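You operate a simulated robot arm through the tools that you are given. There is no shell and no other tool. Be economical: measure what you need, move in short steps, check, and stop when the job is done.

The job below is to be done with a simulated robot arm. You get a single attempt, and the scene is never put back.

## Task
Put the cream jar on the top of the desk away on the middle shelf of the grey shelving. Then shut the small blue drawer. Then fetch the green bottle from the top of the desk and stand it on the open part of the tool counter. Then open the right door of the desk cupboard, take the teal spray bottle from the top shelf of the desk cupboard and leave it on the top of the grey counter and shut the door again. Then turn the portion dial to 3. Then take the detangler bottle on the top of the desk and put it away on the top shelf of the grey shelving. Then take the blue-top bottle and leave it on the top of the blue table. Do these in the order given. Set down upright: cream jar, green bottle, teal spray bottle, detangler bottle, blue-top bottle.

Only the result counts: the job must be done as asked and must still hold three seconds after the hand-in. Knocking over, shifting, dropping, spilling or breaking anything else fails it.

## Robot
A 7-joint arm with a two-finger gripper on a trunk, on a base that drives. Base frame: it is fixed to the floor where the robot stands at the start and does not move with it; the origin is under the middle of the robot, x ahead of it, y to its left, z up. Lengths are in mm, angles in rad, forces in N, time in s.
With the tool pointing down near the work surface it reaches from about 100 to 620 mm from the robot's upright axis, wherever it stands. Its first joint turns from -2.897 to 2.897 rad. Places, roughly: blue-top bottle [500, 250, 1000]; cream jar [750, 0, 1000]; detangler bottle [500, -250, 1000]; green bottle [500, -250, 1000]; middle shelf of the grey shelving [-3900, 1300, 900]; open part of the tool counter [800, -1100, 800]; portion dial [700, -500, 900]; right door of the desk cupboard [400, 0, 500]; small blue drawer [700, 0, 900]; teal spray bottle [500, 0, 500]; top of the blue table [-500, -1700, 800]; top of the grey counter [-900, -700, 900]; top shelf of the grey shelving [-3900, 1300, 1600]. Payload 1.71 kg.
The TCP is the grasp point between the finger pads, 20 mm short of the fingertips. In the tool frame z runs along the fingers and y along their closing line. The gripper opens to 96 mm. The gripper's body begins 113 mm behind the TCP.
Orientation is told as [roll, pitch, yaw] about the base's x, y, z axes, in that order, counted from this pose: with the fingers straight down and closing along the base's y, the tool's x points along the base's -x, its y along +y and its z along -z.

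## Interface
- The arm moves only by the tool move_arm. Its argument "motion" is one flat list of numbers, 7 for each row, row after row: the shift along the tool's x, y, z in cm, then the turn, a rotation vector about the tool's x, y, z in rad, then the closure, from 0 (fully open) to 1 (shut). In form: [x, y, z, rx, ry, rz, hand, x, y, z, rx, ry, rz, hand, ...]. A call has 1 to 8 rows; each row is the pose to reach, as a shift and turn from the pose commanded when the call began, along the tool's axes at that moment. Each row takes 0.2 s and may step no farther than 50 mm and 0.15 rad from the row before; otherwise, or with a gripper value out of range, the whole call is refused. Where a pose cannot be reached the arm comes as near as it can. A force on the tool above 40 N (or 10 N above the force at the start of the call, whichever is more), or a blocked arm, ends the call early, and 0.2 s more pass. Each finger travels about 153 mm/s and halts on what it meets, pressing with about 33 N; the grip force reading is that of the motor and also rises with nothing between the fingers. The clock runs only during rows and for 0.2 s after the last one: add rows that repeat a pose to give the fingers time. The reply holds the time, the measured pose of the TCP, the force on the tool along the base axes, the opening and the grip force, in the units named above and with some noise, with the torque about the TCP (base axes, N m) and any sound that the robot's microphone picked up.
- Cameras (640 x 400 px; columns grow to the right, rows downward): "scene" is now at [12.7, 96.3, 1686.2]; the picture's right is [-0.80, -0.60, 0.01], its down [-0.50, 0.65, -0.58] and it looks along [0.34, -0.47, -0.82] (base axes); focal length 214 px, centre (320, 200). "wrist" rides on the gripper at [66, 14, -145] in the tool frame; the picture's right is [-0.21, 0.98, 0.00], its down [-0.88, -0.18, -0.45] and it looks along [-0.44, -0.09, 0.90] (tool axes); focal length 275 px, centre (320, 200). There is no depth. A picture from a camera that has moved, and an enlarged one, comes with that camera's place and axes in the base frame and with its lens.
- snapshot(camera): a new picture of that camera. The clock stands still meanwhile.
- raise_lower(by): slides the trunk up (or, below 0, down) by that many mm; the arm and the scene camera ride with it, the base frame stays. It gives what a move gives, with no picture.
- roll_base(legs): drives the robot by 1 to 6 legs, each [ahead, turn to the left] in mm and rad, along the robot's own axes; the way and the turn of a leg run together, so that a leg with both is an arc; at most 1500 mm and 3.142 rad a leg. The arm and the cameras ride along, it lands a little off, and it stops where it bumps. It gives what a move gives.
- head_to(pan, tilt): turns the head with the scene camera to pan (to the left, within 2.705 rad either way) and tilt (down, from -0.506 to 1.204), counted from straight ahead of the robot. It gives what a move gives.
- close_up(camera, box): a new picture of the part [left, top, right, bottom] of that camera's present view, enlarged. The clock stands still meanwhile.
- job_done(): hands the job in; it is judged then, once.

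Go step by step. Nothing tells you exact positions but the pictures and the camera data: compare them with the known pose of the tool, close in by small moves and look again before you grip or let go. The budget is 207 turns and 180 pictures, counting those below and the enlarged ones. Unless the task says otherwise, let go and move clear before handing in.

The tools are called after ">>>" by a JSON object that holds its "api" and its "payload". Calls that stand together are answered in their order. move_arm: Moves the arm, as the interface text tells. Its arguments: {"type":"object","properties":{"motion":{"type":"array"}},"required":["motion"]} The other tools are called the same way: raise_lower (by) slides the trunk up or down; roll_base (legs) drives the base; head_to (pan, tilt) turns the head that bears the scene camera; snapshot (camera) takes a picture; close_up (camera, box) takes an enlarged picture of a part of a camera's view; job_done () hands the job in.

At the start:

```text
time: 0.0
tcp_pos: [369.4, -305.4, 1280.5]
orientation: [0.0, 0.001, 0.001]
ft_force: [-0.8, -1.0, 0.3]
moment: [-0.02, -0.02, 0.02]
gripper_width: 96.0
finger_force: 0.0
trunk travel left (down, up): [-300.0, 86.0]
robot x, y, heading: [-0.3, 3.5, -0.001]
head pan, tilt: [-0.927, 0.946]
```

scene: 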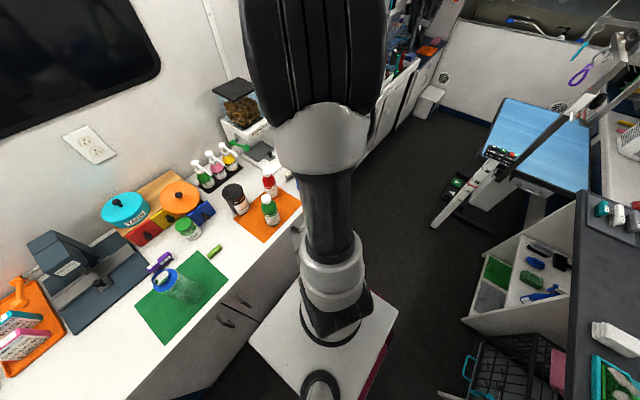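
wrist: 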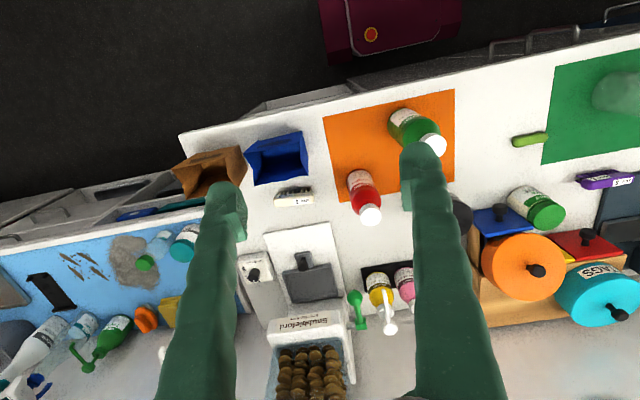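

I see a desk with many bottles ahead and to the right, and a cart and counters behind. I start by looking at the desk more closely with the head.

>>> {"api": "close_up", "payload": {"camera": "scene", "box": [80, 120, 320, 270]}}

>>> {"api": "head_to", "payload": {"pan": 0.2, "tilt": 0.8}}

>>> {"api": "snapshot", "payload": {"camera": "scene"}}

```text
2.67 times, centred on (200, 195) of scene
camera zoom: at [12.7, 96.3, 1686.2], right [-0.8, -0.6, 0.01], down [-0.5, 0.65, -0.58], along [0.34, -0.47, -0.82], focal length 572 px, centre (640, 213)
```

zoom: 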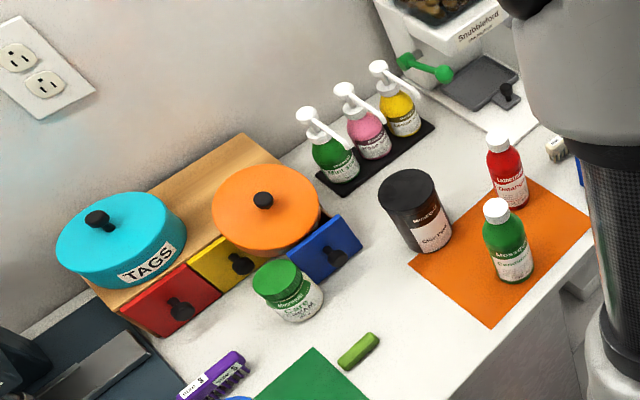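

```text
time: 1.4
tcp_pos: [350.1, -304.5, 1286.3]
orientation: [-0.001, -0.014, 0.0]
ft_force: [0.5, 0.0, -0.4]
moment: [0.0, 0.01, 0.01]
gripper_width: 95.8
finger_force: 0.1
trunk travel left (down, up): [-300.0, 86.0]
robot x, y, heading: [-0.3, -1.7, 0.002]
head pan, tilt: [0.201, 0.799]
```

```text
176 pictures are left
camera scene: at [48.7, 170.6, 1696.9], right [0.2, -0.98, 0.0], down [-0.71, -0.14, -0.69], along [0.67, 0.14, -0.73], focal length 214 px, centre (320, 200)
```

scene: 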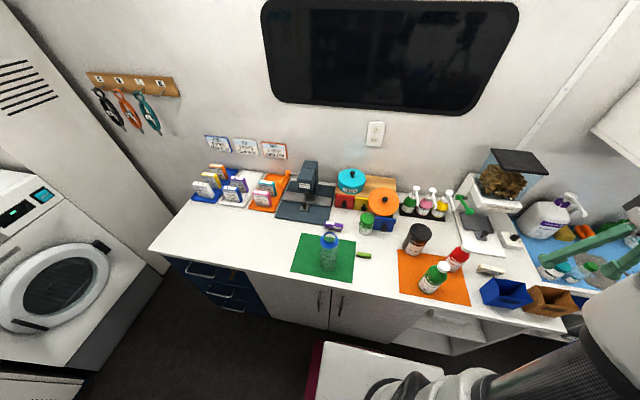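

The desk lies ahead; I enlarge its middle part and right part to read labels.

>>> {"api": "close_up", "payload": {"camera": "scene", "box": [300, 160, 460, 260]}}

>>> {"api": "close_up", "payload": {"camera": "scene", "box": [390, 160, 550, 310]}}

>>> {"api": "close_up", "payload": {"camera": "scene", "box": [160, 240, 480, 400]}}

>>> {"api": "close_up", "payload": {"camera": "scene", "box": [440, 140, 640, 320]}}

```text
4.00 times, centred on (380, 210) of scene
camera zoom: at [48.7, 170.6, 1696.9], right [0.2, -0.98, 0.0], down [-0.71, -0.14, -0.69], along [0.67, 0.14, -0.73], focal length 858 px, centre (80, 160)
```

zoom: 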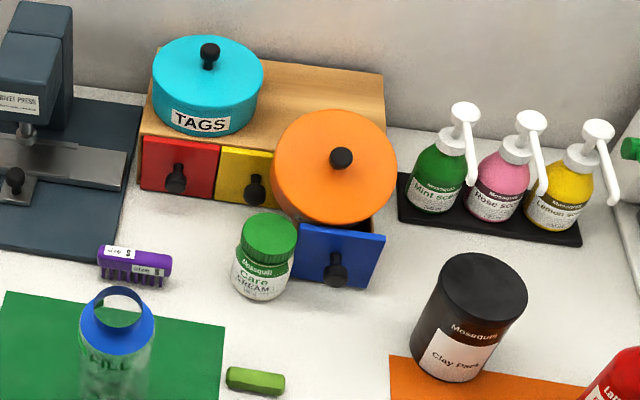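

```text
2.67 times, centred on (470, 235) of scene
camera zoom: at [48.7, 170.6, 1696.9], right [0.2, -0.98, 0.0], down [-0.71, -0.14, -0.69], along [0.67, 0.14, -0.73], focal length 572 px, centre (-80, 107)
```

zoom: 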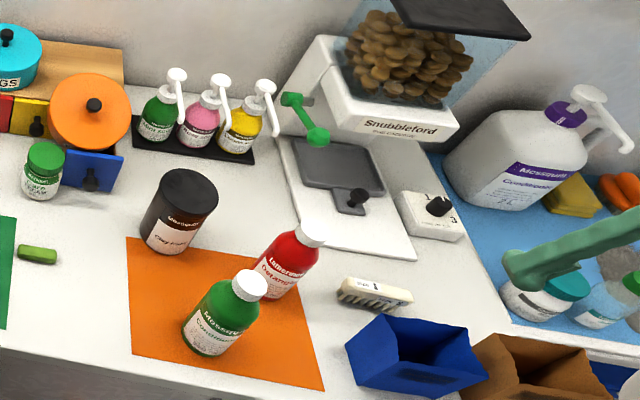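

```text
2.00 times, centred on (320, 320) of scene
camera zoom: at [48.7, 170.6, 1696.9], right [0.2, -0.98, 0.0], down [-0.71, -0.14, -0.69], along [0.67, 0.14, -0.73], focal length 429 px, centre (320, -40)
```

zoom: 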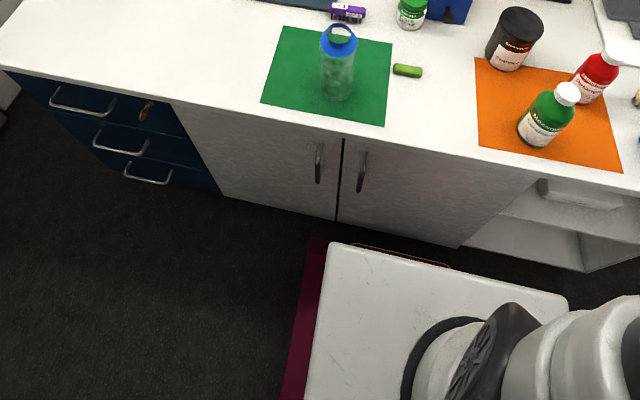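

```text
2.22 times, centred on (540, 230) of scene
camera zoom: at [48.7, 170.6, 1696.9], right [0.2, -0.98, 0.0], down [-0.71, -0.14, -0.69], along [0.67, 0.14, -0.73], focal length 477 px, centre (-169, 133)
```

zoom: 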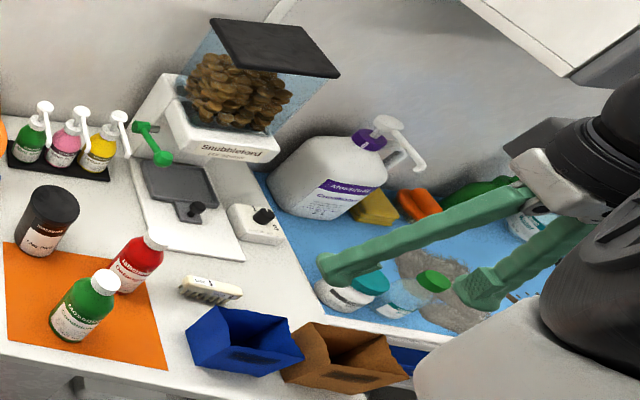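

The cream jar, the open blue drawer, the green/red bottles, the dial and the blue-top bottle are identified. Next I look around the room.

>>> {"api": "head_to", "payload": {"pan": 1.3, "tilt": 0.45}}

>>> {"api": "snapshot", "payload": {"camera": "scene"}}

>>> {"api": "head_to", "payload": {"pan": 2.6, "tilt": 0.3}}

>>> {"api": "snapshot", "payload": {"camera": "scene"}}

>>> {"api": "head_to", "payload": {"pan": -2.4, "tilt": 0.6}}

>>> {"api": "snapshot", "payload": {"camera": "scene"}}

>>> {"api": "head_to", "payload": {"pan": -1.5, "tilt": 0.6}}

>>> {"api": "snapshot", "payload": {"camera": "scene"}}

```text
time: 2.7
tcp_pos: [349.9, -304.5, 1285.5]
orientation: [0.0, -0.015, 0.0]
ft_force: [-0.4, -0.5, 0.1]
moment: [-0.02, 0.01, 0.0]
gripper_width: 96.1
finger_force: 0.1
trunk travel left (down, up): [-300.0, 86.0]
robot x, y, heading: [-0.1, 0.7, -0.002]
head pan, tilt: [1.3, 0.45]
```

```text
171 pictures are left
camera scene: at [-5.8, 243.1, 1728.2], right [0.96, -0.27, -0.02], down [-0.13, -0.42, -0.9], along [0.23, 0.87, -0.44], focal length 214 px, centre (320, 200)
```

scene: 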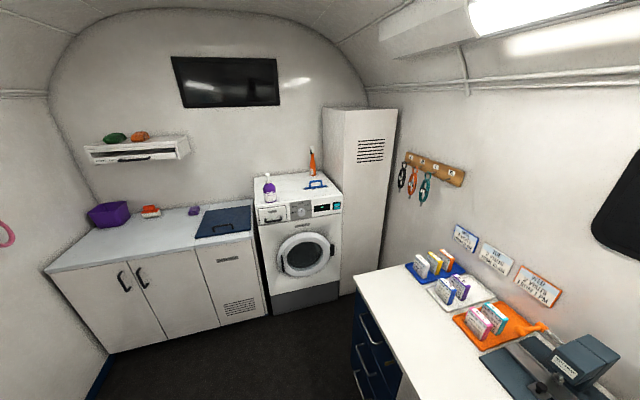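

```text
time: 4.2
tcp_pos: [348.0, -304.8, 1286.9]
orientation: [0.0, -0.014, 0.0]
ft_force: [-0.2, -0.1, 0.0]
moment: [-0.03, -0.01, 0.0]
gripper_width: 96.2
finger_force: 0.0
trunk travel left (down, up): [-300.0, 86.0]
robot x, y, heading: [-0.3, -1.7, -0.002]
head pan, tilt: [2.601, 0.3]
```

```text
170 pictures are left
camera scene: at [-110.2, 202.7, 1743.9], right [0.52, 0.86, -0.01], down [0.24, -0.15, -0.96], along [-0.82, 0.49, -0.28], focal length 214 px, centre (320, 200)
```

scene: 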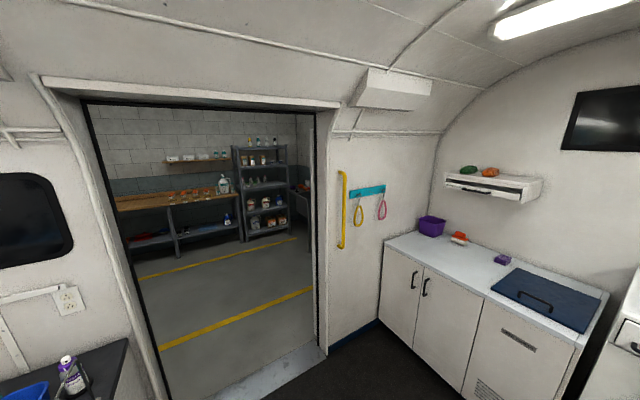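

```text
time: 8.1
tcp_pos: [349.7, -305.1, 1287.4]
orientation: [0.0, -0.014, 0.0]
ft_force: [1.3, 0.7, -0.2]
moment: [0.0, -0.03, 0.01]
gripper_width: 96.0
finger_force: 0.0
trunk travel left (down, up): [-300.0, 86.0]
robot x, y, heading: [-1.1, 3.6, 0.003]
head pan, tilt: [-2.4, 0.6]
```

```text
169 pictures are left
camera scene: at [-95.8, 94.8, 1716.2], right [-0.68, 0.74, 0.01], down [0.4, 0.38, -0.83], along [-0.62, -0.56, -0.55], focal length 214 px, centre (320, 200)
```

scene: 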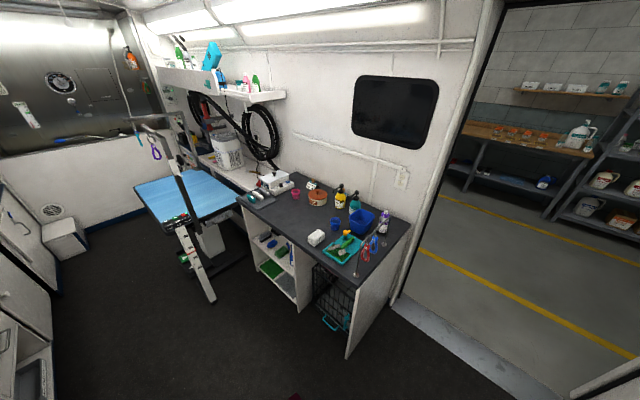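

```text
time: 9.3
tcp_pos: [350.1, -305.0, 1286.4]
orientation: [-0.001, -0.014, -0.001]
ft_force: [0.4, -0.2, 0.5]
moment: [0.02, -0.04, -0.03]
gripper_width: 95.9
finger_force: 0.0
trunk travel left (down, up): [-300.0, 86.0]
robot x, y, heading: [0.3, -3.8, -0.001]
head pan, tilt: [-1.499, 0.6]
```

```text
168 pictures are left
camera scene: at [-24.5, 66.4, 1715.0], right [-1.0, -0.07, 0.02], down [-0.05, 0.56, -0.82], along [0.05, -0.82, -0.57], focal length 214 px, centre (320, 200)
```

scene: 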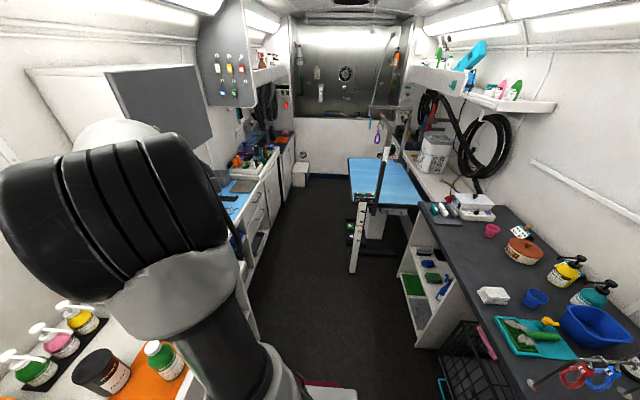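

The trailer has the desk ahead, dark-grey counter behind-right, blue grooming table, tool counter on the right, and the shelving outside through the door. I enlarge views of the shelving, grey counter and blue table.

>>> {"api": "close_up", "payload": {"camera": "scene", "box": [180, 120, 340, 240]}}

>>> {"api": "close_up", "payload": {"camera": "scene", "box": [400, 180, 640, 400]}}

>>> {"api": "head_to", "payload": {"pan": 2.7, "tilt": 0.2}}

>>> {"api": "close_up", "payload": {"camera": "scene", "box": [200, 100, 360, 260]}}

```text
3.33 times, centred on (260, 180) of scene
camera zoom: at [-24.5, 66.4, 1715.0], right [-1.0, -0.07, 0.02], down [-0.05, 0.56, -0.82], along [0.05, -0.82, -0.57], focal length 715 px, centre (520, 267)
```

zoom: 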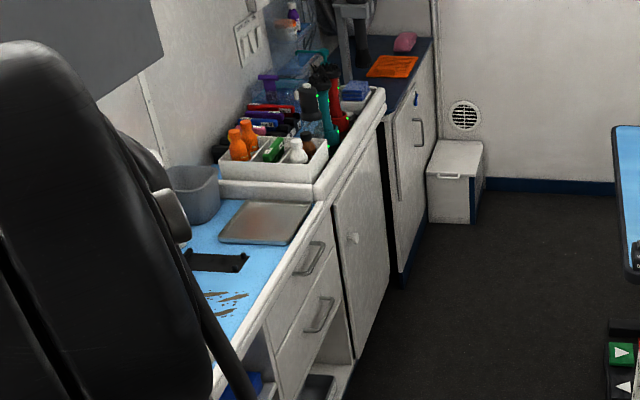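

```text
1.82 times, centred on (520, 290) of scene
camera zoom: at [-24.5, 66.4, 1715.0], right [-1.0, -0.07, 0.02], down [-0.05, 0.56, -0.82], along [0.05, -0.82, -0.57], focal length 390 px, centre (-44, 36)
```

zoom: 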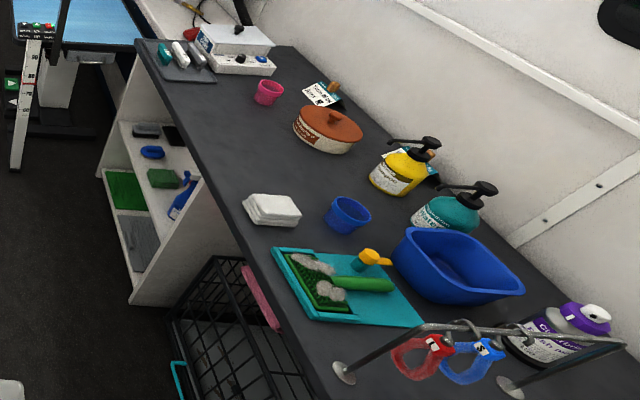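

```text
time: 12.7
tcp_pos: [349.5, -305.3, 1286.7]
orientation: [0.001, -0.014, 0.0]
ft_force: [0.0, -0.4, 0.1]
moment: [-0.03, -0.01, -0.01]
gripper_width: 95.9
finger_force: 0.1
trunk travel left (down, up): [-300.0, 86.0]
robot x, y, heading: [4.0, 4.0, 0.005]
head pan, tilt: [2.7, 0.201]
```

```text
2.50 times, centred on (280, 180) of scene
camera zoom: at [-114.3, 194.4, 1753.3], right [0.43, 0.9, -0.01], down [0.16, -0.09, -0.98], along [-0.89, 0.42, -0.18], focal length 536 px, centre (420, 250)
```

zoom: 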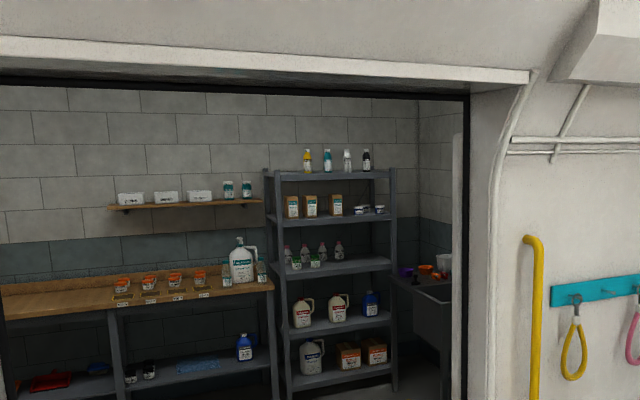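

The shelving has free space on the right of its middle and top shelves, so a forward-tilted gripper will suit. I lower the trunk and bring the gripper toward the jar, tilting the fingers forward.

>>> {"api": "head_to", "payload": {"pan": 0.0, "tilt": 0.8}}

>>> {"api": "raise_lower", "payload": {"by": -200}}

>>> {"api": "move_arm", "payload": {"motion": [-1.2, 4.8, 0, 0, -0.1, 0, 0, -2.4, 9.6, 0, 0, -0.2, 0, 0, -3.6, 14.4, 0, 0, -0.3, 0, 0, -4.8, 19.2, 0, 0, -0.4, 0, 0, -6, 24, 0, 0, -0.5, 0, 0, -7.2, 28.8, 0, 0, -0.6, 0, 0, -8.4, 33.6, 0, 0, -0.7, 0, 0, -9.6, 38.4, 0, 0, -0.8, 0, 0]}}

>>> {"api": "snapshot", "payload": {"camera": "wrist"}}

>>> {"api": "snapshot", "payload": {"camera": "scene"}}

```text
time: 15.1
tcp_pos: [349.8, -305.6, 1286.4]
orientation: [0.0, -0.014, -0.001]
ft_force: [-0.1, 1.0, 0.9]
moment: [-0.03, -0.01, 0.0]
gripper_width: 96.0
finger_force: 0.1
trunk travel left (down, up): [-300.0, 86.0]
robot x, y, heading: [-2.0, -0.5, 0.0]
head pan, tilt: [0.0, 0.799]
```

```text
time: 17.2
tcp_pos: [348.9, -306.2, 1087.3]
orientation: [-0.001, -0.014, 0.001]
ft_force: [0.5, 0.4, -0.1]
moment: [0.0, -0.01, -0.01]
gripper_width: 95.9
finger_force: 0.0
trunk travel left (down, up): [-100.0, 286.0]
robot x, y, heading: [-1.9, 0.2, -0.001]
head pan, tilt: [0.0, 0.799]
```

```text
time: 19.1
tcp_pos: [448.1, 77.8, 1070.2]
orientation: [0.039, -0.767, -0.026]
ft_force: [1.0, -2.9, 0.6]
moment: [0.27, 0.1, 0.24]
gripper_width: 95.8
finger_force: 0.1
trunk travel left (down, up): [-100.0, 286.0]
robot x, y, heading: [3.5, -2.1, 0.003]
head pan, tilt: [0.0, 0.799]
```

```text
164 pictures are left
camera wrist: at [301.1, 90.6, 1129.9], right [0.15, 0.97, 0.17], down [0.32, -0.21, 0.92], along [0.93, -0.08, -0.35], focal length 275 px, centre (320, 200)
```

wrist: 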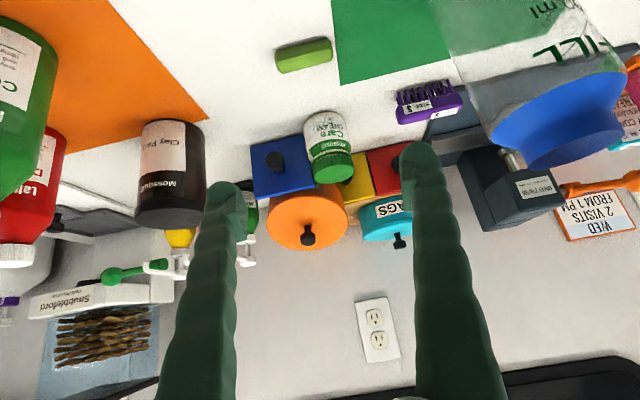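

```text
163 pictures are left
camera scene: at [42.1, 182.6, 1497.2], right [0.34, -0.94, -0.01], down [-0.69, -0.24, -0.69], along [0.64, 0.24, -0.73], focal length 214 px, centre (320, 200)
```

scene: 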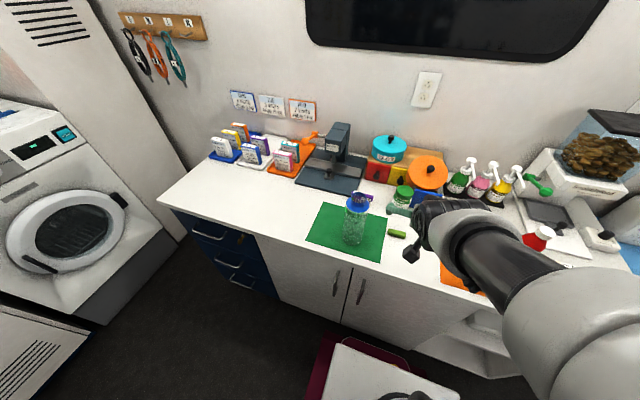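

The jar sits at about (680, 88) with the open drawer's edge right beside it, so I yaw the gripper slightly to keep the right finger clear of the drawer. I move to a pre-grasp pose and look.

>>> {"api": "move_arm", "payload": {"motion": [-1.3, 0.62, 3.44, 0.05, 0.04, 0.048, 0, -2.6, 1.24, 6.88, 0.1, 0.08, 0.096, 0, -3.9, 1.86, 10.3, 0.15, 0.12, 0.144, 0, -5.2, 2.48, 13.76, 0.2, 0.16, 0.192, 0, -6.5, 3.1, 17.2, 0.25, 0.2, 0.24, 0, -6.5, 3.1, 17.2, 0.25, 0.2, 0.24, 0]}}

>>> {"api": "snapshot", "payload": {"camera": "wrist"}}

>>> {"api": "close_up", "payload": {"camera": "scene", "box": [320, 120, 520, 260]}}

```text
time: 19.9
tcp_pos: [500.0, 209.0, 1086.2]
orientation: [0.199, -0.711, -0.095]
ft_force: [0.3, -3.4, 1.3]
moment: [0.33, 0.1, 0.38]
gripper_width: 95.8
finger_force: 0.0
trunk travel left (down, up): [-100.0, 286.0]
robot x, y, heading: [1.7, -1.9, 0.0]
head pan, tilt: [0.0, 0.799]
stopped in row 4: the arm was blocked; the commanded pose is now the measured one
```

```text
162 pictures are left
camera wrist: at [355.7, 207.2, 1151.7], right [0.12, 0.95, 0.28], down [0.38, -0.31, 0.88], along [0.92, 0.0, -0.39], focal length 275 px, centre (320, 200)
```

wrist: 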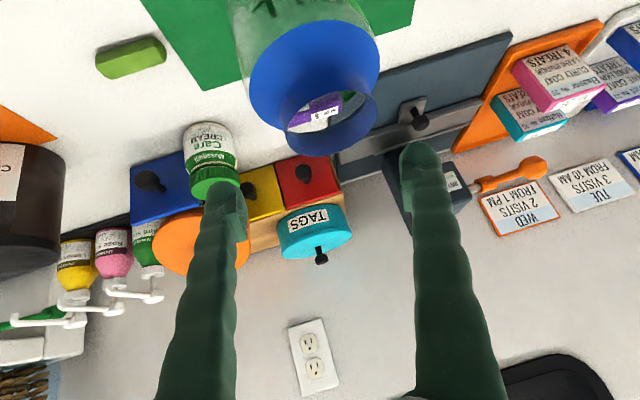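

```text
2.86 times, centred on (420, 190) of scene
camera zoom: at [41.5, 177.5, 1497.3], right [0.31, -0.95, -0.01], down [-0.7, -0.22, -0.68], along [0.65, 0.22, -0.73], focal length 613 px, centre (34, 229)
```

zoom: 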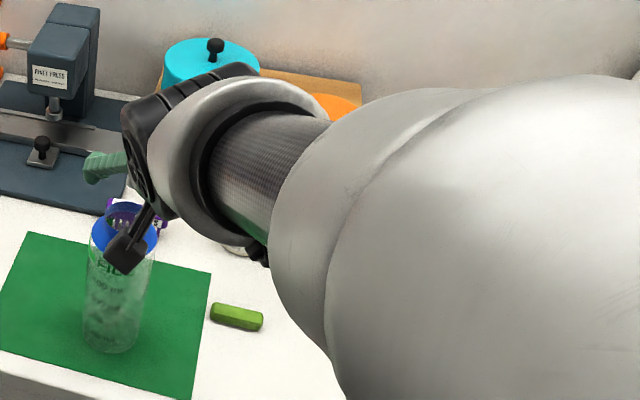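

The arm was blocked at a joint limit (too much tilt so close in) and drifted left; nothing was touched. I bring it back with less tilt, moving up and away from the blue-top bottle.

>>> {"api": "move_arm", "payload": {"motion": [-1.9, -2.45, 0.7, 0.037, 0.1, -0.032, 0, -3.8, -4.9, 1.4, 0.075, 0.2, -0.065, 0, -5.8, -7.3, 2.1, 0.112, 0.3, -0.1, 0, -7.7, -9.8, 2.8, 0.15, 0.4, -0.13, 0, -7.7, -9.8, 2.8, 0.15, 0.4, -0.13, 0]}}

>>> {"api": "snapshot", "payload": {"camera": "wrist"}}

>>> {"api": "snapshot", "payload": {"camera": "scene"}}

```text
time: 20.2
tcp_pos: [501.2, 202.2, 1089.2]
orientation: [0.145, -0.695, -0.06]
ft_force: [-1.3, -0.7, 0.4]
moment: [0.03, -0.03, 0.05]
gripper_width: 95.9
finger_force: 0.1
trunk travel left (down, up): [-100.0, 286.0]
robot x, y, heading: [0.3, -1.1, -0.0]
head pan, tilt: [0.0, 0.799]
stopped in row 1: the arm was blocked; the commanded pose is now the measured one
```

```text
160 pictures are left
camera wrist: at [356.9, 202.7, 1159.0], right [0.12, 0.96, 0.24], down [0.39, -0.27, 0.88], along [0.91, -0.01, -0.41], focal length 275 px, centre (320, 200)
```

wrist: 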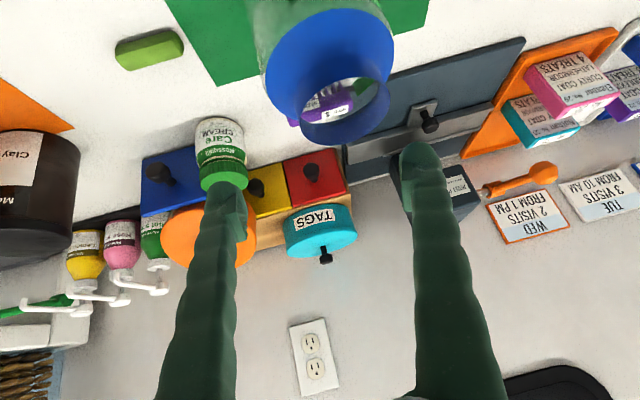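

```text
159 pictures are left
camera scene: at [44.4, 152.4, 1497.5], right [-0.01, -1.0, 0.0], down [-0.73, 0.01, -0.69], along [0.69, -0.01, -0.73], focal length 214 px, centre (320, 200)
```

scene: 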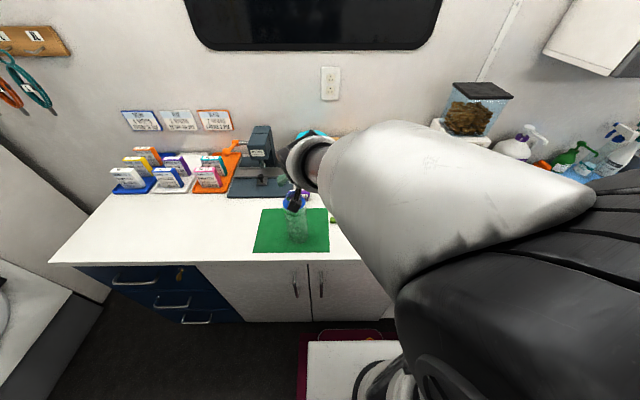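

The arm's elbow was pressing against the head (the head got pushed round). I move the hand outward to the right in small steps, keeping the tilt.

>>> {"api": "move_arm", "payload": {"motion": [-1.0, -2, 0.5, 0, 0, 0, 0, -2, -4, 1, 0, 0, 0, 0, -3, -6, 1.5, 0, 0, 0, 0, -4, -8, 2, 0, 0, 0, 0, -5, -10, 2.5, 0, 0.05, 0, 0, -6, -12, 3, 0, 0.1, 0, 0]}}

>>> {"api": "snapshot", "payload": {"camera": "scene"}}

```text
time: 20.5
tcp_pos: [498.1, 196.7, 1090.9]
orientation: [0.163, -0.7, -0.073]
ft_force: [-0.5, -0.6, 0.2]
moment: [0.07, 0.0, 0.05]
gripper_width: 95.7
finger_force: 0.1
trunk travel left (down, up): [-100.0, 286.0]
robot x, y, heading: [5.1, 2.2, -0.002]
head pan, tilt: [0.0, 0.799]
stopped in row 1: the arm was blocked; the commanded pose is now the measured one
```

```text
158 pictures are left
camera scene: at [44.4, 147.3, 1497.5], right [-0.07, -1.0, 0.0], down [-0.73, 0.05, -0.69], along [0.68, -0.05, -0.73], focal length 214 px, centre (320, 200)
```

scene: 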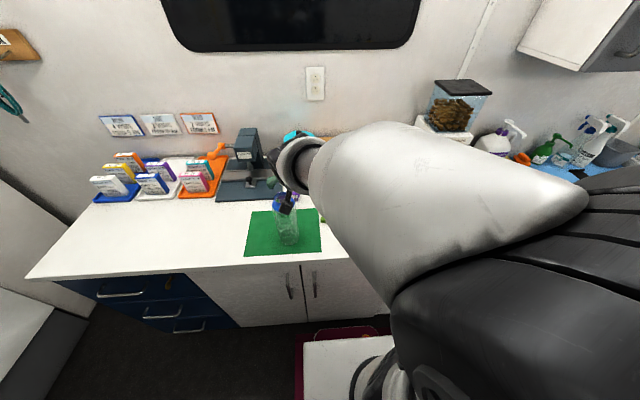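

The head is still in contact with the elbow. I turn the head away to the left to free it and then try the move again.

>>> {"api": "head_to", "payload": {"pan": 1.6, "tilt": 0.5}}

>>> {"api": "move_arm", "payload": {"motion": [-1.0, -2, 0.5, 0, 0, 0, 0, -2, -4, 1, 0, 0, 0, 0, -3, -6, 1.5, 0, 0, 0, 0, -4, -8, 2, 0, 0, 0, 0]}}

>>> {"api": "snapshot", "payload": {"camera": "wrist"}}

```text
time: 22.2
tcp_pos: [498.9, 200.8, 1090.5]
orientation: [0.163, -0.699, -0.067]
ft_force: [0.5, -0.1, 0.0]
moment: [-0.03, 0.01, -0.01]
gripper_width: 96.2
finger_force: 0.0
trunk travel left (down, up): [-100.0, 286.0]
robot x, y, heading: [-0.7, -2.3, -0.009]
head pan, tilt: [1.6, 0.499]
```

```text
time: 22.5
tcp_pos: [494.0, 194.4, 1091.6]
orientation: [0.185, -0.701, -0.085]
ft_force: [-0.4, 0.1, 0.3]
moment: [-0.04, -0.04, -0.02]
gripper_width: 95.9
finger_force: 0.1
trunk travel left (down, up): [-100.0, 286.0]
robot x, y, heading: [-0.1, -2.2, 0.004]
head pan, tilt: [1.6, 0.499]
stopped in row 1: the arm was blocked; the commanded pose is now the measured one
```

```text
157 pictures are left
camera wrist: at [349.1, 192.8, 1161.2], right [0.12, 0.95, 0.27], down [0.39, -0.3, 0.87], along [0.91, 0.0, -0.4], focal length 275 px, centre (320, 200)
```

wrist: 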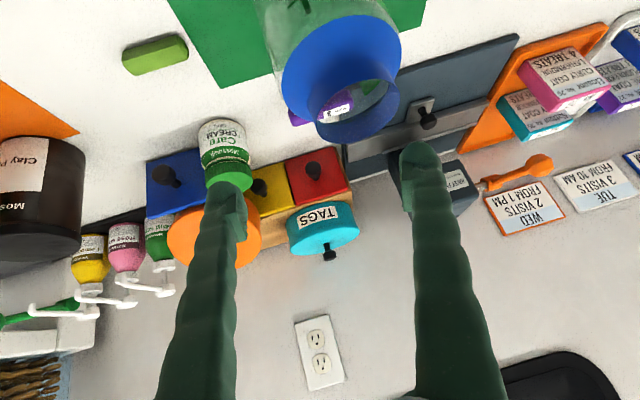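

Still blocked; I try a gentle pure un-tilting, then a gentle lift, to find the free direction.

>>> {"api": "move_arm", "payload": {"motion": [0, 0, 0, -0.02, 0.04, 0, 0, 0, 0, 0, -0.04, 0.08, 0, 0, 0, 0, 0, -0.06, 0.12, 0, 0, 0, 0, 0, -0.08, 0.16, 0, 0, 0, 0, 0, -0.1, 0.2, 0, 0]}}

>>> {"api": "move_arm", "payload": {"motion": [-0.5, 0, -0.8, 0, 0, 0, 0, -1, 0, -1.6, 0, 0, 0, 0, -1.5, 0, -2.4, 0, 0, 0, 0, -2, 0, -3.2, 0, 0, 0, 0]}}

```text
time: 23.7
tcp_pos: [492.2, 199.7, 1099.0]
orientation: [0.222, -0.529, -0.008]
ft_force: [0.1, 0.3, 0.9]
moment: [0.04, 0.02, 0.01]
gripper_width: 96.0
finger_force: 0.0
trunk travel left (down, up): [-100.0, 286.0]
robot x, y, heading: [0.4, -3.0, 0.0]
head pan, tilt: [1.6, 0.499]
```

```text
time: 24.7
tcp_pos: [491.9, 192.0, 1137.1]
orientation: [0.222, -0.532, -0.009]
ft_force: [0.2, 0.6, 0.3]
moment: [0.0, 0.02, 0.03]
gripper_width: 96.2
finger_force: 0.1
trunk travel left (down, up): [-100.0, 286.0]
robot x, y, heading: [-2.2, -2.5, 0.001]
head pan, tilt: [1.6, 0.499]
```

Free again. I undo the roll and move the hand right, to a neutral spot in front, with less tilt.

>>> {"api": "move_arm", "payload": {"motion": [-0.9, -3.1, -0.3, 0.03, 0.03, -0.02, 0, -1.8, -6.2, -0.6, 0.06, 0.06, -0.04, 0, -2.6, -9.3, -0.9, 0.1, 0.09, -0.055, 0, -3.5, -12.4, -1.2, 0.13, 0.12, -0.073, 0, -4.4, -15.5, -1.5, 0.16, 0.15, -0.09, 0, -5.3, -18.5, -1.8, 0.19, 0.18, -0.11, 0]}}

>>> {"api": "head_to", "payload": {"pan": 0.4, "tilt": 0.8}}

>>> {"api": "snapshot", "payload": {"camera": "scene"}}

```text
time: 26.1
tcp_pos: [545.7, 3.2, 1143.4]
orientation: [-0.03, -0.36, 0.133]
ft_force: [0.3, 0.4, -0.9]
moment: [-0.02, -0.02, 0.01]
gripper_width: 95.9
finger_force: 0.0
trunk travel left (down, up): [-100.0, 286.0]
robot x, y, heading: [1.5, -0.2, -0.0]
head pan, tilt: [1.6, 0.499]
```

```text
time: 27.5
tcp_pos: [545.3, 5.0, 1143.4]
orientation: [-0.027, -0.359, 0.132]
ft_force: [-0.4, 0.2, 0.5]
moment: [0.01, 0.0, 0.03]
gripper_width: 96.1
finger_force: 0.1
trunk travel left (down, up): [-100.0, 286.0]
robot x, y, heading: [3.3, -1.5, -0.003]
head pan, tilt: [0.4, 0.799]
```

```text
156 pictures are left
camera scene: at [40.0, 186.0, 1497.4], right [0.39, -0.92, -0.01], down [-0.67, -0.28, -0.69], along [0.63, 0.27, -0.73], focal length 214 px, centre (320, 200)
```

scene: 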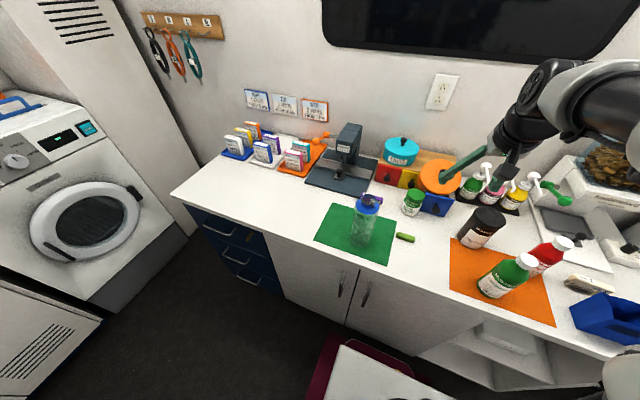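

All is upright and free. I zoom on the jar and drawer to judge the gap before approaching.

>>> {"api": "close_up", "payload": {"camera": "scene", "box": [370, 160, 480, 240]}}

>>> {"api": "snapshot", "payload": {"camera": "wrist"}}

```text
5.00 times, centred on (425, 200) of scene
camera zoom: at [40.0, 186.0, 1497.4], right [0.39, -0.92, -0.01], down [-0.67, -0.28, -0.69], along [0.63, 0.27, -0.73], focal length 1072 px, centre (-205, 200)
```

zoom: 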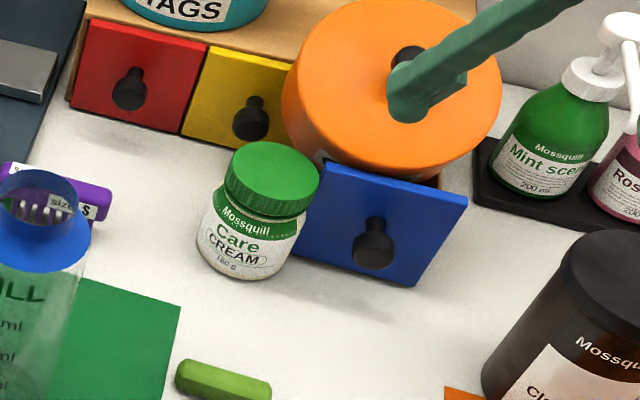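

```text
154 pictures are left
camera wrist: at [431.0, 7.8, 1256.4], right [0.07, 1.0, 0.05], down [0.68, -0.08, 0.73], along [0.73, -0.02, -0.68], focal length 275 px, centre (320, 200)
```

wrist: 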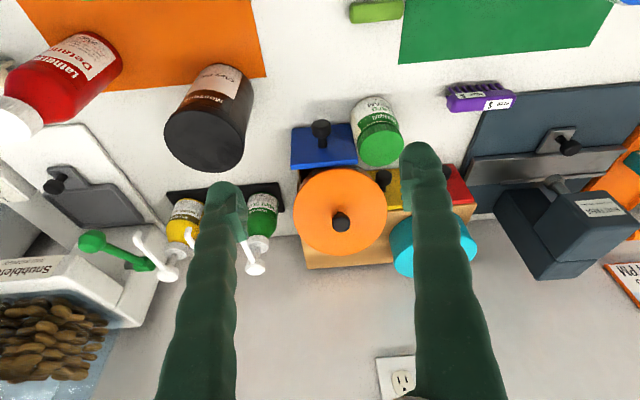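

The jar is centred near (665, 88), lid top about 950, the drawer front about x 700. I move to a pre-grasp pose above and in front of it, gripper slightly narrowed.

>>> {"api": "head_to", "payload": {"pan": 0.8, "tilt": 0.8}}

>>> {"api": "move_arm", "payload": {"motion": [-0.3, 1.57, 3.4, 0.004, -0.05, 0.026, 0, -0.6, 3.14, 6.8, 0.008, -0.1, 0.052, 0.1, -0.9, 4.7, 10.2, 0.012, -0.15, 0.078, 0.13, -1.2, 6.3, 13.6, 0.016, -0.2, 0.104, 0.13, -1.5, 7.85, 17, 0.02, -0.24, 0.13, 0.13, -1.5, 7.85, 17, 0.02, -0.24, 0.13, 0.13]}}

>>> {"api": "snapshot", "payload": {"camera": "wrist"}}

>>> {"api": "snapshot", "payload": {"camera": "scene"}}

```text
time: 28.4
tcp_pos: [545.0, 5.6, 1144.3]
orientation: [-0.027, -0.359, 0.133]
ft_force: [0.3, -0.2, 0.1]
moment: [0.03, -0.02, -0.02]
gripper_width: 96.0
finger_force: 0.1
trunk travel left (down, up): [-100.0, 286.0]
robot x, y, heading: [0.3, 0.2, -0.001]
head pan, tilt: [0.799, 0.799]
```

```text
time: 29.8
tcp_pos: [608.7, 88.0, 987.0]
orientation: [0.02, -0.603, -0.015]
ft_force: [0.0, 0.1, 0.6]
moment: [0.01, 0.01, -0.02]
gripper_width: 83.5
finger_force: 0.1
trunk travel left (down, up): [-100.0, 286.0]
robot x, y, heading: [0.6, -2.9, -0.003]
head pan, tilt: [0.799, 0.799]
```

```text
153 pictures are left
camera wrist: at [472.5, 99.7, 1070.7], right [0.17, 0.98, 0.13], down [0.47, -0.2, 0.86], along [0.87, -0.08, -0.49], focal length 275 px, centre (320, 200)
```

wrist: 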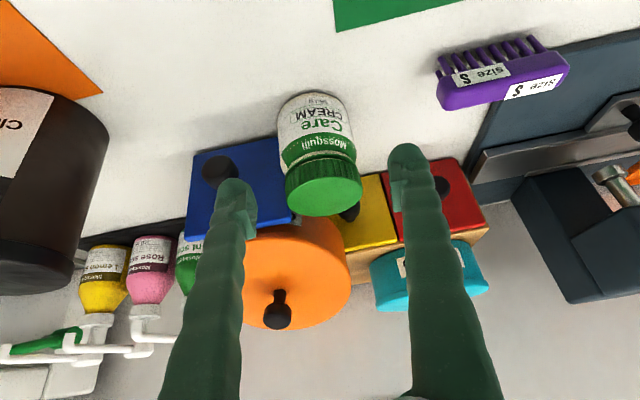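

```text
152 pictures are left
camera scene: at [22.0, 212.6, 1497.7], right [0.72, -0.7, -0.01], down [-0.51, -0.51, -0.69], along [0.47, 0.5, -0.72], focal length 214 px, centre (320, 200)
```

scene: 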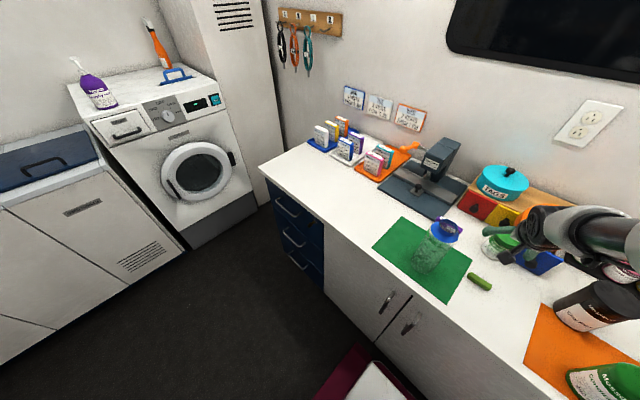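

The jar is centred between the fingers. I advance along the tool axis and grip.

>>> {"api": "move_arm", "payload": {"motion": [0, 0, 2.5, 0, 0, 0, 0.13, 0, 0, 5, 0, 0, 0, 0.13, 0, 0, 7.5, 0, 0, 0, 0.13, 0, 0, 9.7, 0, 0, 0, 0.13, 0, 0, 9.7, 0, 0, 0, 0.13]}}

>>> {"api": "snapshot", "payload": {"camera": "wrist"}}

```text
time: 31.0
tcp_pos: [663.9, 88.2, 907.3]
orientation: [0.018, -0.602, -0.013]
ft_force: [-4.7, -0.2, 0.7]
moment: [0.08, 0.01, -0.17]
gripper_width: 83.6
finger_force: 0.1
trunk travel left (down, up): [-100.0, 286.0]
robot x, y, heading: [-0.6, -4.1, 0.003]
head pan, tilt: [0.799, 0.799]
```

```text
151 pictures are left
camera wrist: at [527.4, 100.2, 990.4], right [0.17, 0.98, 0.13], down [0.47, -0.2, 0.86], along [0.86, -0.09, -0.5], focal length 275 px, centre (320, 200)
```

wrist: 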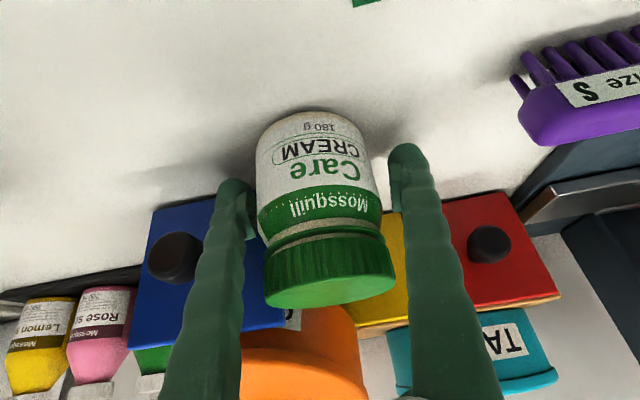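

The right finger lightly touches the drawer front, so I back off a few millimetres and then close.

>>> {"api": "move_arm", "payload": {"motion": [0, 0, -0.4, 0, 0, 0, 0.13, 0, 0, -0.4, 0, 0, 0, 0.25, 0, 0, -0.4, 0, 0, 0, 0.45, 0, 0, -0.4, 0, 0, 0, 0.6, 0, 0, -0.4, 0, 0, 0, 0.6]}}

>>> {"api": "snapshot", "payload": {"camera": "wrist"}}

```text
time: 32.2
tcp_pos: [660.9, 87.4, 911.9]
orientation: [0.02, -0.6, -0.013]
ft_force: [-4.7, -2.0, -0.4]
moment: [-0.01, 0.06, -0.18]
gripper_width: 70.2
finger_force: 32.6
trunk travel left (down, up): [-100.0, 286.0]
robot x, y, heading: [1.5, -0.3, -0.003]
head pan, tilt: [0.799, 0.799]
```

```text
150 pictures are left
camera wrist: at [524.9, 100.0, 994.5], right [0.17, 0.98, 0.13], down [0.47, -0.2, 0.86], along [0.86, -0.08, -0.49], focal length 275 px, centre (320, 200)
```

wrist: 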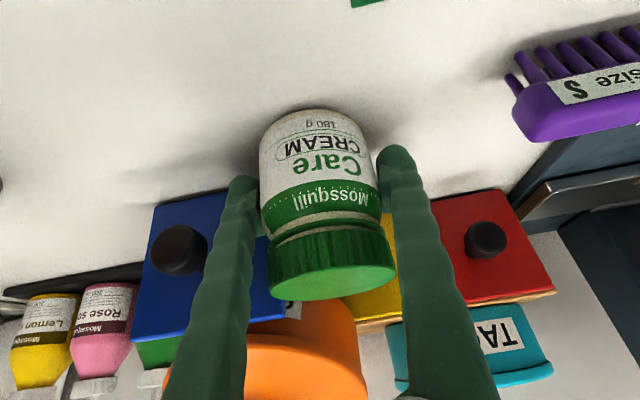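

The jar is gripped. I lift it straight up with the trunk and look.

>>> {"api": "raise_lower", "payload": {"by": 220}}

>>> {"api": "snapshot", "payload": {"camera": "wrist"}}

>>> {"api": "snapshot", "payload": {"camera": "scene"}}

```text
time: 34.5
tcp_pos: [661.8, 89.1, 1131.5]
orientation: [0.021, -0.6, -0.014]
ft_force: [-1.3, 0.4, -2.5]
moment: [-0.02, -0.02, 0.01]
gripper_width: 69.7
finger_force: 32.8
trunk travel left (down, up): [-320.0, 66.0]
robot x, y, heading: [0.3, -0.3, 0.003]
head pan, tilt: [0.799, 0.799]
```

```text
149 pictures are left
camera wrist: at [525.7, 100.1, 1214.5], right [0.17, 0.98, 0.13], down [0.47, -0.2, 0.86], along [0.86, -0.08, -0.49], focal length 275 px, centre (320, 200)
```

wrist: 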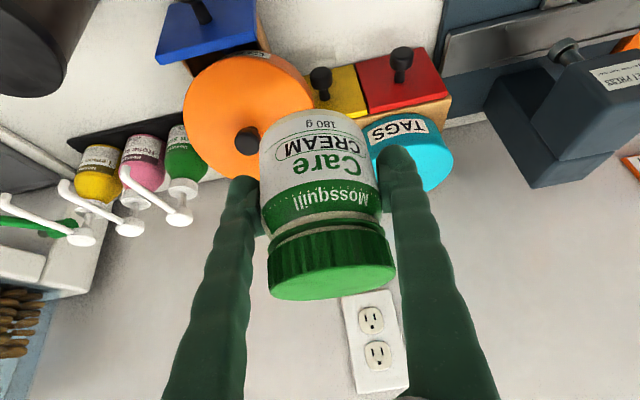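

```text
148 pictures are left
camera scene: at [26.0, 212.5, 1717.8], right [0.72, -0.7, -0.01], down [-0.51, -0.51, -0.69], along [0.47, 0.5, -0.72], focal length 214 px, centre (320, 200)
```

scene: 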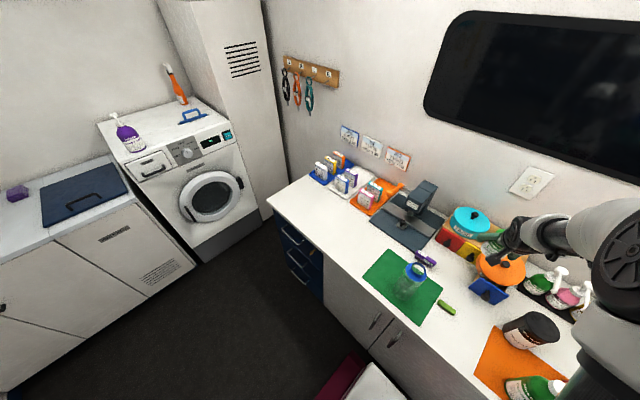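

The jar is held and clear. I move it to a travel pose over the robot's right front, still high.

>>> {"api": "move_arm", "payload": {"motion": [2.15, -3.63, -1.74, 0, 0.05, 0, 0.6, 4.3, -7.26, -3.48, 0, 0.1, 0, 0.6, 6.45, -10.9, -5.22, 0, 0.15, 0, 0.6, 8.6, -14.5, -6.96, 0, 0.2, 0, 0.6, 10.75, -18.15, -8.7, 0, 0.25, 0, 0.6, 12.9, -21.8, -10.4, 0, 0.3, 0, 0.6, 15.05, -25.4, -12.2, 0, 0.35, 0, 0.6, 17.2, -29, -13.9, 0, 0.4, 0, 0.6]}}

>>> {"api": "head_to", "payload": {"pan": 2.4, "tilt": 0.6}}

>>> {"api": "snapshot", "payload": {"camera": "scene"}}

>>> {"api": "snapshot", "payload": {"camera": "wrist"}}

```text
time: 36.3
tcp_pos: [440.1, -202.7, 1143.0]
orientation: [0.015, -0.201, -0.002]
ft_force: [0.8, -0.5, -1.6]
moment: [0.02, 0.01, 0.02]
gripper_width: 69.9
finger_force: 33.0
trunk travel left (down, up): [-320.0, 66.0]
robot x, y, heading: [1.1, 3.1, 0.004]
head pan, tilt: [0.799, 0.799]
```

```text
time: 38.0
tcp_pos: [441.1, -201.2, 1143.9]
orientation: [0.013, -0.202, -0.005]
ft_force: [-0.2, 1.1, -2.1]
moment: [0.0, -0.01, -0.02]
gripper_width: 69.7
finger_force: 32.9
trunk travel left (down, up): [-320.0, 66.0]
robot x, y, heading: [-1.3, 1.3, -0.0]
head pan, tilt: [2.4, 0.6]
```

```text
147 pictures are left
camera scene: at [-95.4, 214.3, 1736.5], right [0.68, 0.74, -0.01], down [0.4, -0.38, -0.83], along [-0.62, 0.56, -0.55], focal length 214 px, centre (320, 200)
```

scene: 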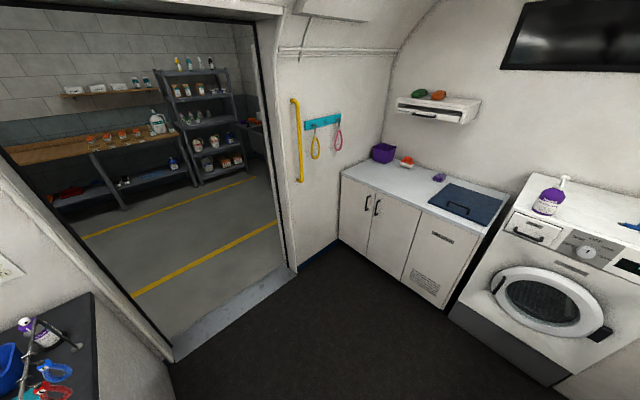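

```text
146 pictures are left
camera wrist: at [348.0, -189.9, 1273.1], right [0.2, 0.98, 0.06], down [0.77, -0.19, 0.61], along [0.6, -0.08, -0.79], focal length 275 px, centre (320, 200)
```

wrist: 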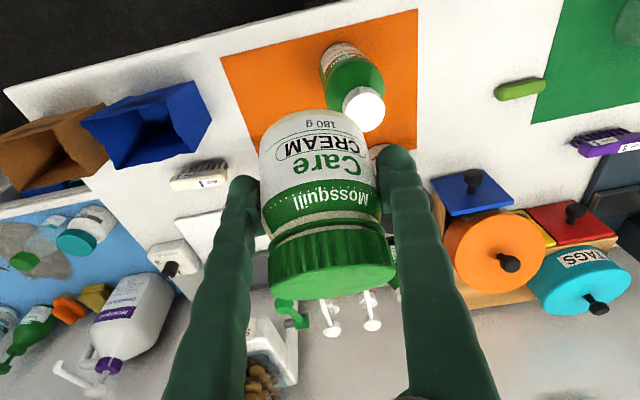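

The doorway spans about y −135…950 at x ≈ −1270 and the shelving stands beyond at x ≈ −3700. I back off the desk, turn left toward the door centre and drive partway.

>>> {"api": "roll_base", "payload": {"legs": [[-250, 0], [0, 2.76]]}}

>>> {"api": "head_to", "payload": {"pan": 0.2, "tilt": 0.5}}

>>> {"api": "snapshot", "payload": {"camera": "scene"}}

```text
time: 47.7
tcp_pos: [-587.6, 350.9, 1143.2]
orientation: [0.014, -0.2, 2.758]
ft_force: [0.6, -0.7, -1.7]
moment: [0.0, 0.0, 0.03]
gripper_width: 69.3
finger_force: 33.1
trunk travel left (down, up): [-320.0, 66.0]
robot x, y, heading: [-245.5, 4.7, 2.762]
head pan, tilt: [2.4, 0.6]
```

```text
time: 49.8
tcp_pos: [-571.4, 344.9, 1150.6]
orientation: [0.015, -0.215, 2.758]
ft_force: [0.4, 0.2, -2.3]
moment: [0.01, 0.01, 0.03]
gripper_width: 69.0
finger_force: 32.5
trunk travel left (down, up): [-320.0, 66.0]
robot x, y, heading: [-247.1, 6.9, 2.764]
head pan, tilt: [0.201, 0.499]
```

```text
145 pictures are left
camera scene: at [-365.4, -130.8, 1743.0], right [0.18, 0.98, 0.0], down [0.48, -0.09, -0.87], along [-0.86, 0.15, -0.49], focal length 214 px, centre (320, 200)
```

scene: 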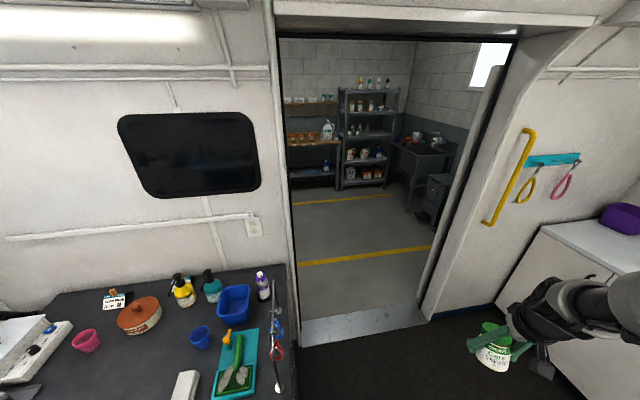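

The door is clear; to keep away from the grey counter's corner I swing right a bit, then pass through the door straight.

>>> {"api": "roll_base", "payload": {"legs": [[0, -0.21], [720, 0], [0, 0.588], [1200, 0]]}}

>>> {"api": "head_to", "payload": {"pan": -0.4, "tilt": 0.3}}

>>> {"api": "snapshot", "payload": {"camera": "scene"}}

```text
time: 54.4
tcp_pos: [-1030.3, 754.6, 1163.3]
orientation: [0.012, -0.247, 2.553]
ft_force: [-0.5, -1.5, -2.2]
moment: [0.06, -0.04, -0.06]
gripper_width: 69.0
finger_force: 32.7
trunk travel left (down, up): [-320.0, 66.0]
robot x, y, heading: [-808.8, 380.9, 2.556]
head pan, tilt: [0.201, 0.499]
stopped in leg 2: the robot was blocked; the commanded pose is now the measured one
```

```text
time: 55.4
tcp_pos: [-1033.6, 758.6, 1162.2]
orientation: [0.011, -0.246, 2.555]
ft_force: [0.4, 0.0, -2.4]
moment: [0.0, 0.0, 0.0]
gripper_width: 68.9
finger_force: 32.5
trunk travel left (down, up): [-320.0, 66.0]
robot x, y, heading: [-810.1, 382.3, 2.557]
head pan, tilt: [-0.4, 0.3]
```

```text
144 pictures are left
camera scene: at [-921.2, 313.3, 1761.4], right [0.83, 0.56, 0.01], down [0.18, -0.26, -0.95], along [-0.53, 0.79, -0.31], focal length 214 px, centre (320, 200)
```

scene: 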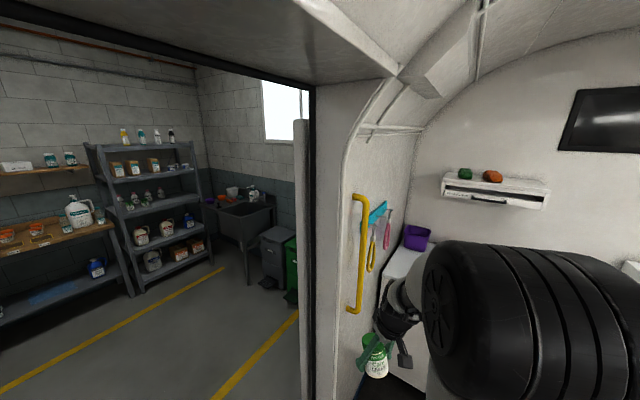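

The base was blocked about 40 mm early. I look down around the robot to see what it met.

>>> {"api": "head_to", "payload": {"pan": 0.3, "tilt": 1.1}}

>>> {"api": "snapshot", "payload": {"camera": "scene"}}

>>> {"api": "head_to", "payload": {"pan": -0.9, "tilt": 0.9}}

>>> {"api": "snapshot", "payload": {"camera": "scene"}}

>>> {"api": "snapshot", "payload": {"camera": "wrist"}}

```text
time: 56.5
tcp_pos: [-1033.1, 758.1, 1162.3]
orientation: [0.011, -0.244, 2.555]
ft_force: [0.5, 0.2, -2.2]
moment: [0.03, -0.02, -0.04]
gripper_width: 68.9
finger_force: 32.8
trunk travel left (down, up): [-320.0, 66.0]
robot x, y, heading: [-806.5, 387.3, 2.555]
head pan, tilt: [0.3, 1.1]
```

```text
143 pictures are left
camera scene: at [-928.8, 252.6, 1695.8], right [0.28, 0.96, -0.01], down [0.86, -0.25, -0.44], along [-0.42, 0.12, -0.9], focal length 214 px, centre (320, 200)
```

scene: 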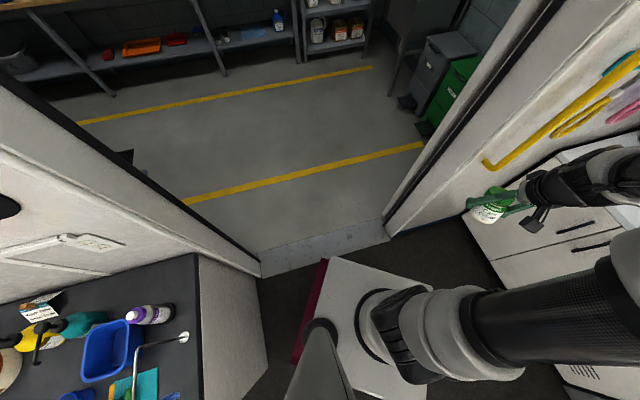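

```text
time: 57.9
tcp_pos: [-1033.6, 757.6, 1161.8]
orientation: [0.01, -0.244, 2.555]
ft_force: [0.6, -0.2, -1.6]
moment: [-0.03, -0.01, 0.02]
gripper_width: 69.1
finger_force: 32.9
trunk travel left (down, up): [-320.0, 66.0]
robot x, y, heading: [-810.7, 380.9, 2.557]
head pan, tilt: [-0.901, 0.901]
```

```text
142 pictures are left
camera scene: at [-875.0, 310.2, 1709.8], right [1.0, 0.09, 0.01], down [0.08, -0.79, -0.61], along [-0.04, 0.61, -0.79], focal length 214 px, centre (320, 200)
```

scene: 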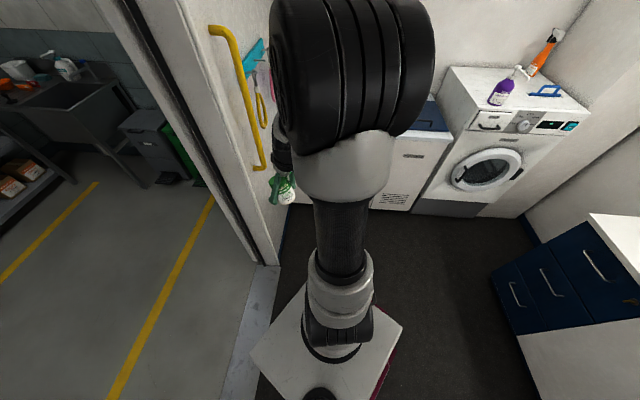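

```text
141 pictures are left
camera wrist: at [-957.6, 692.5, 1286.7], right [-0.71, -0.71, 0.06], down [-0.51, 0.57, 0.64], along [-0.49, 0.42, -0.77], focal length 275 px, centre (320, 200)
```

wrist: 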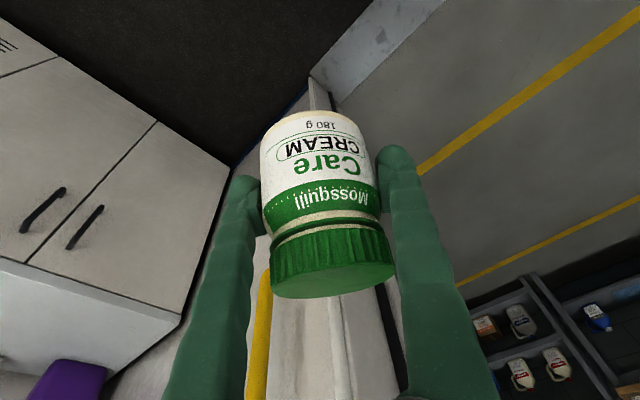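

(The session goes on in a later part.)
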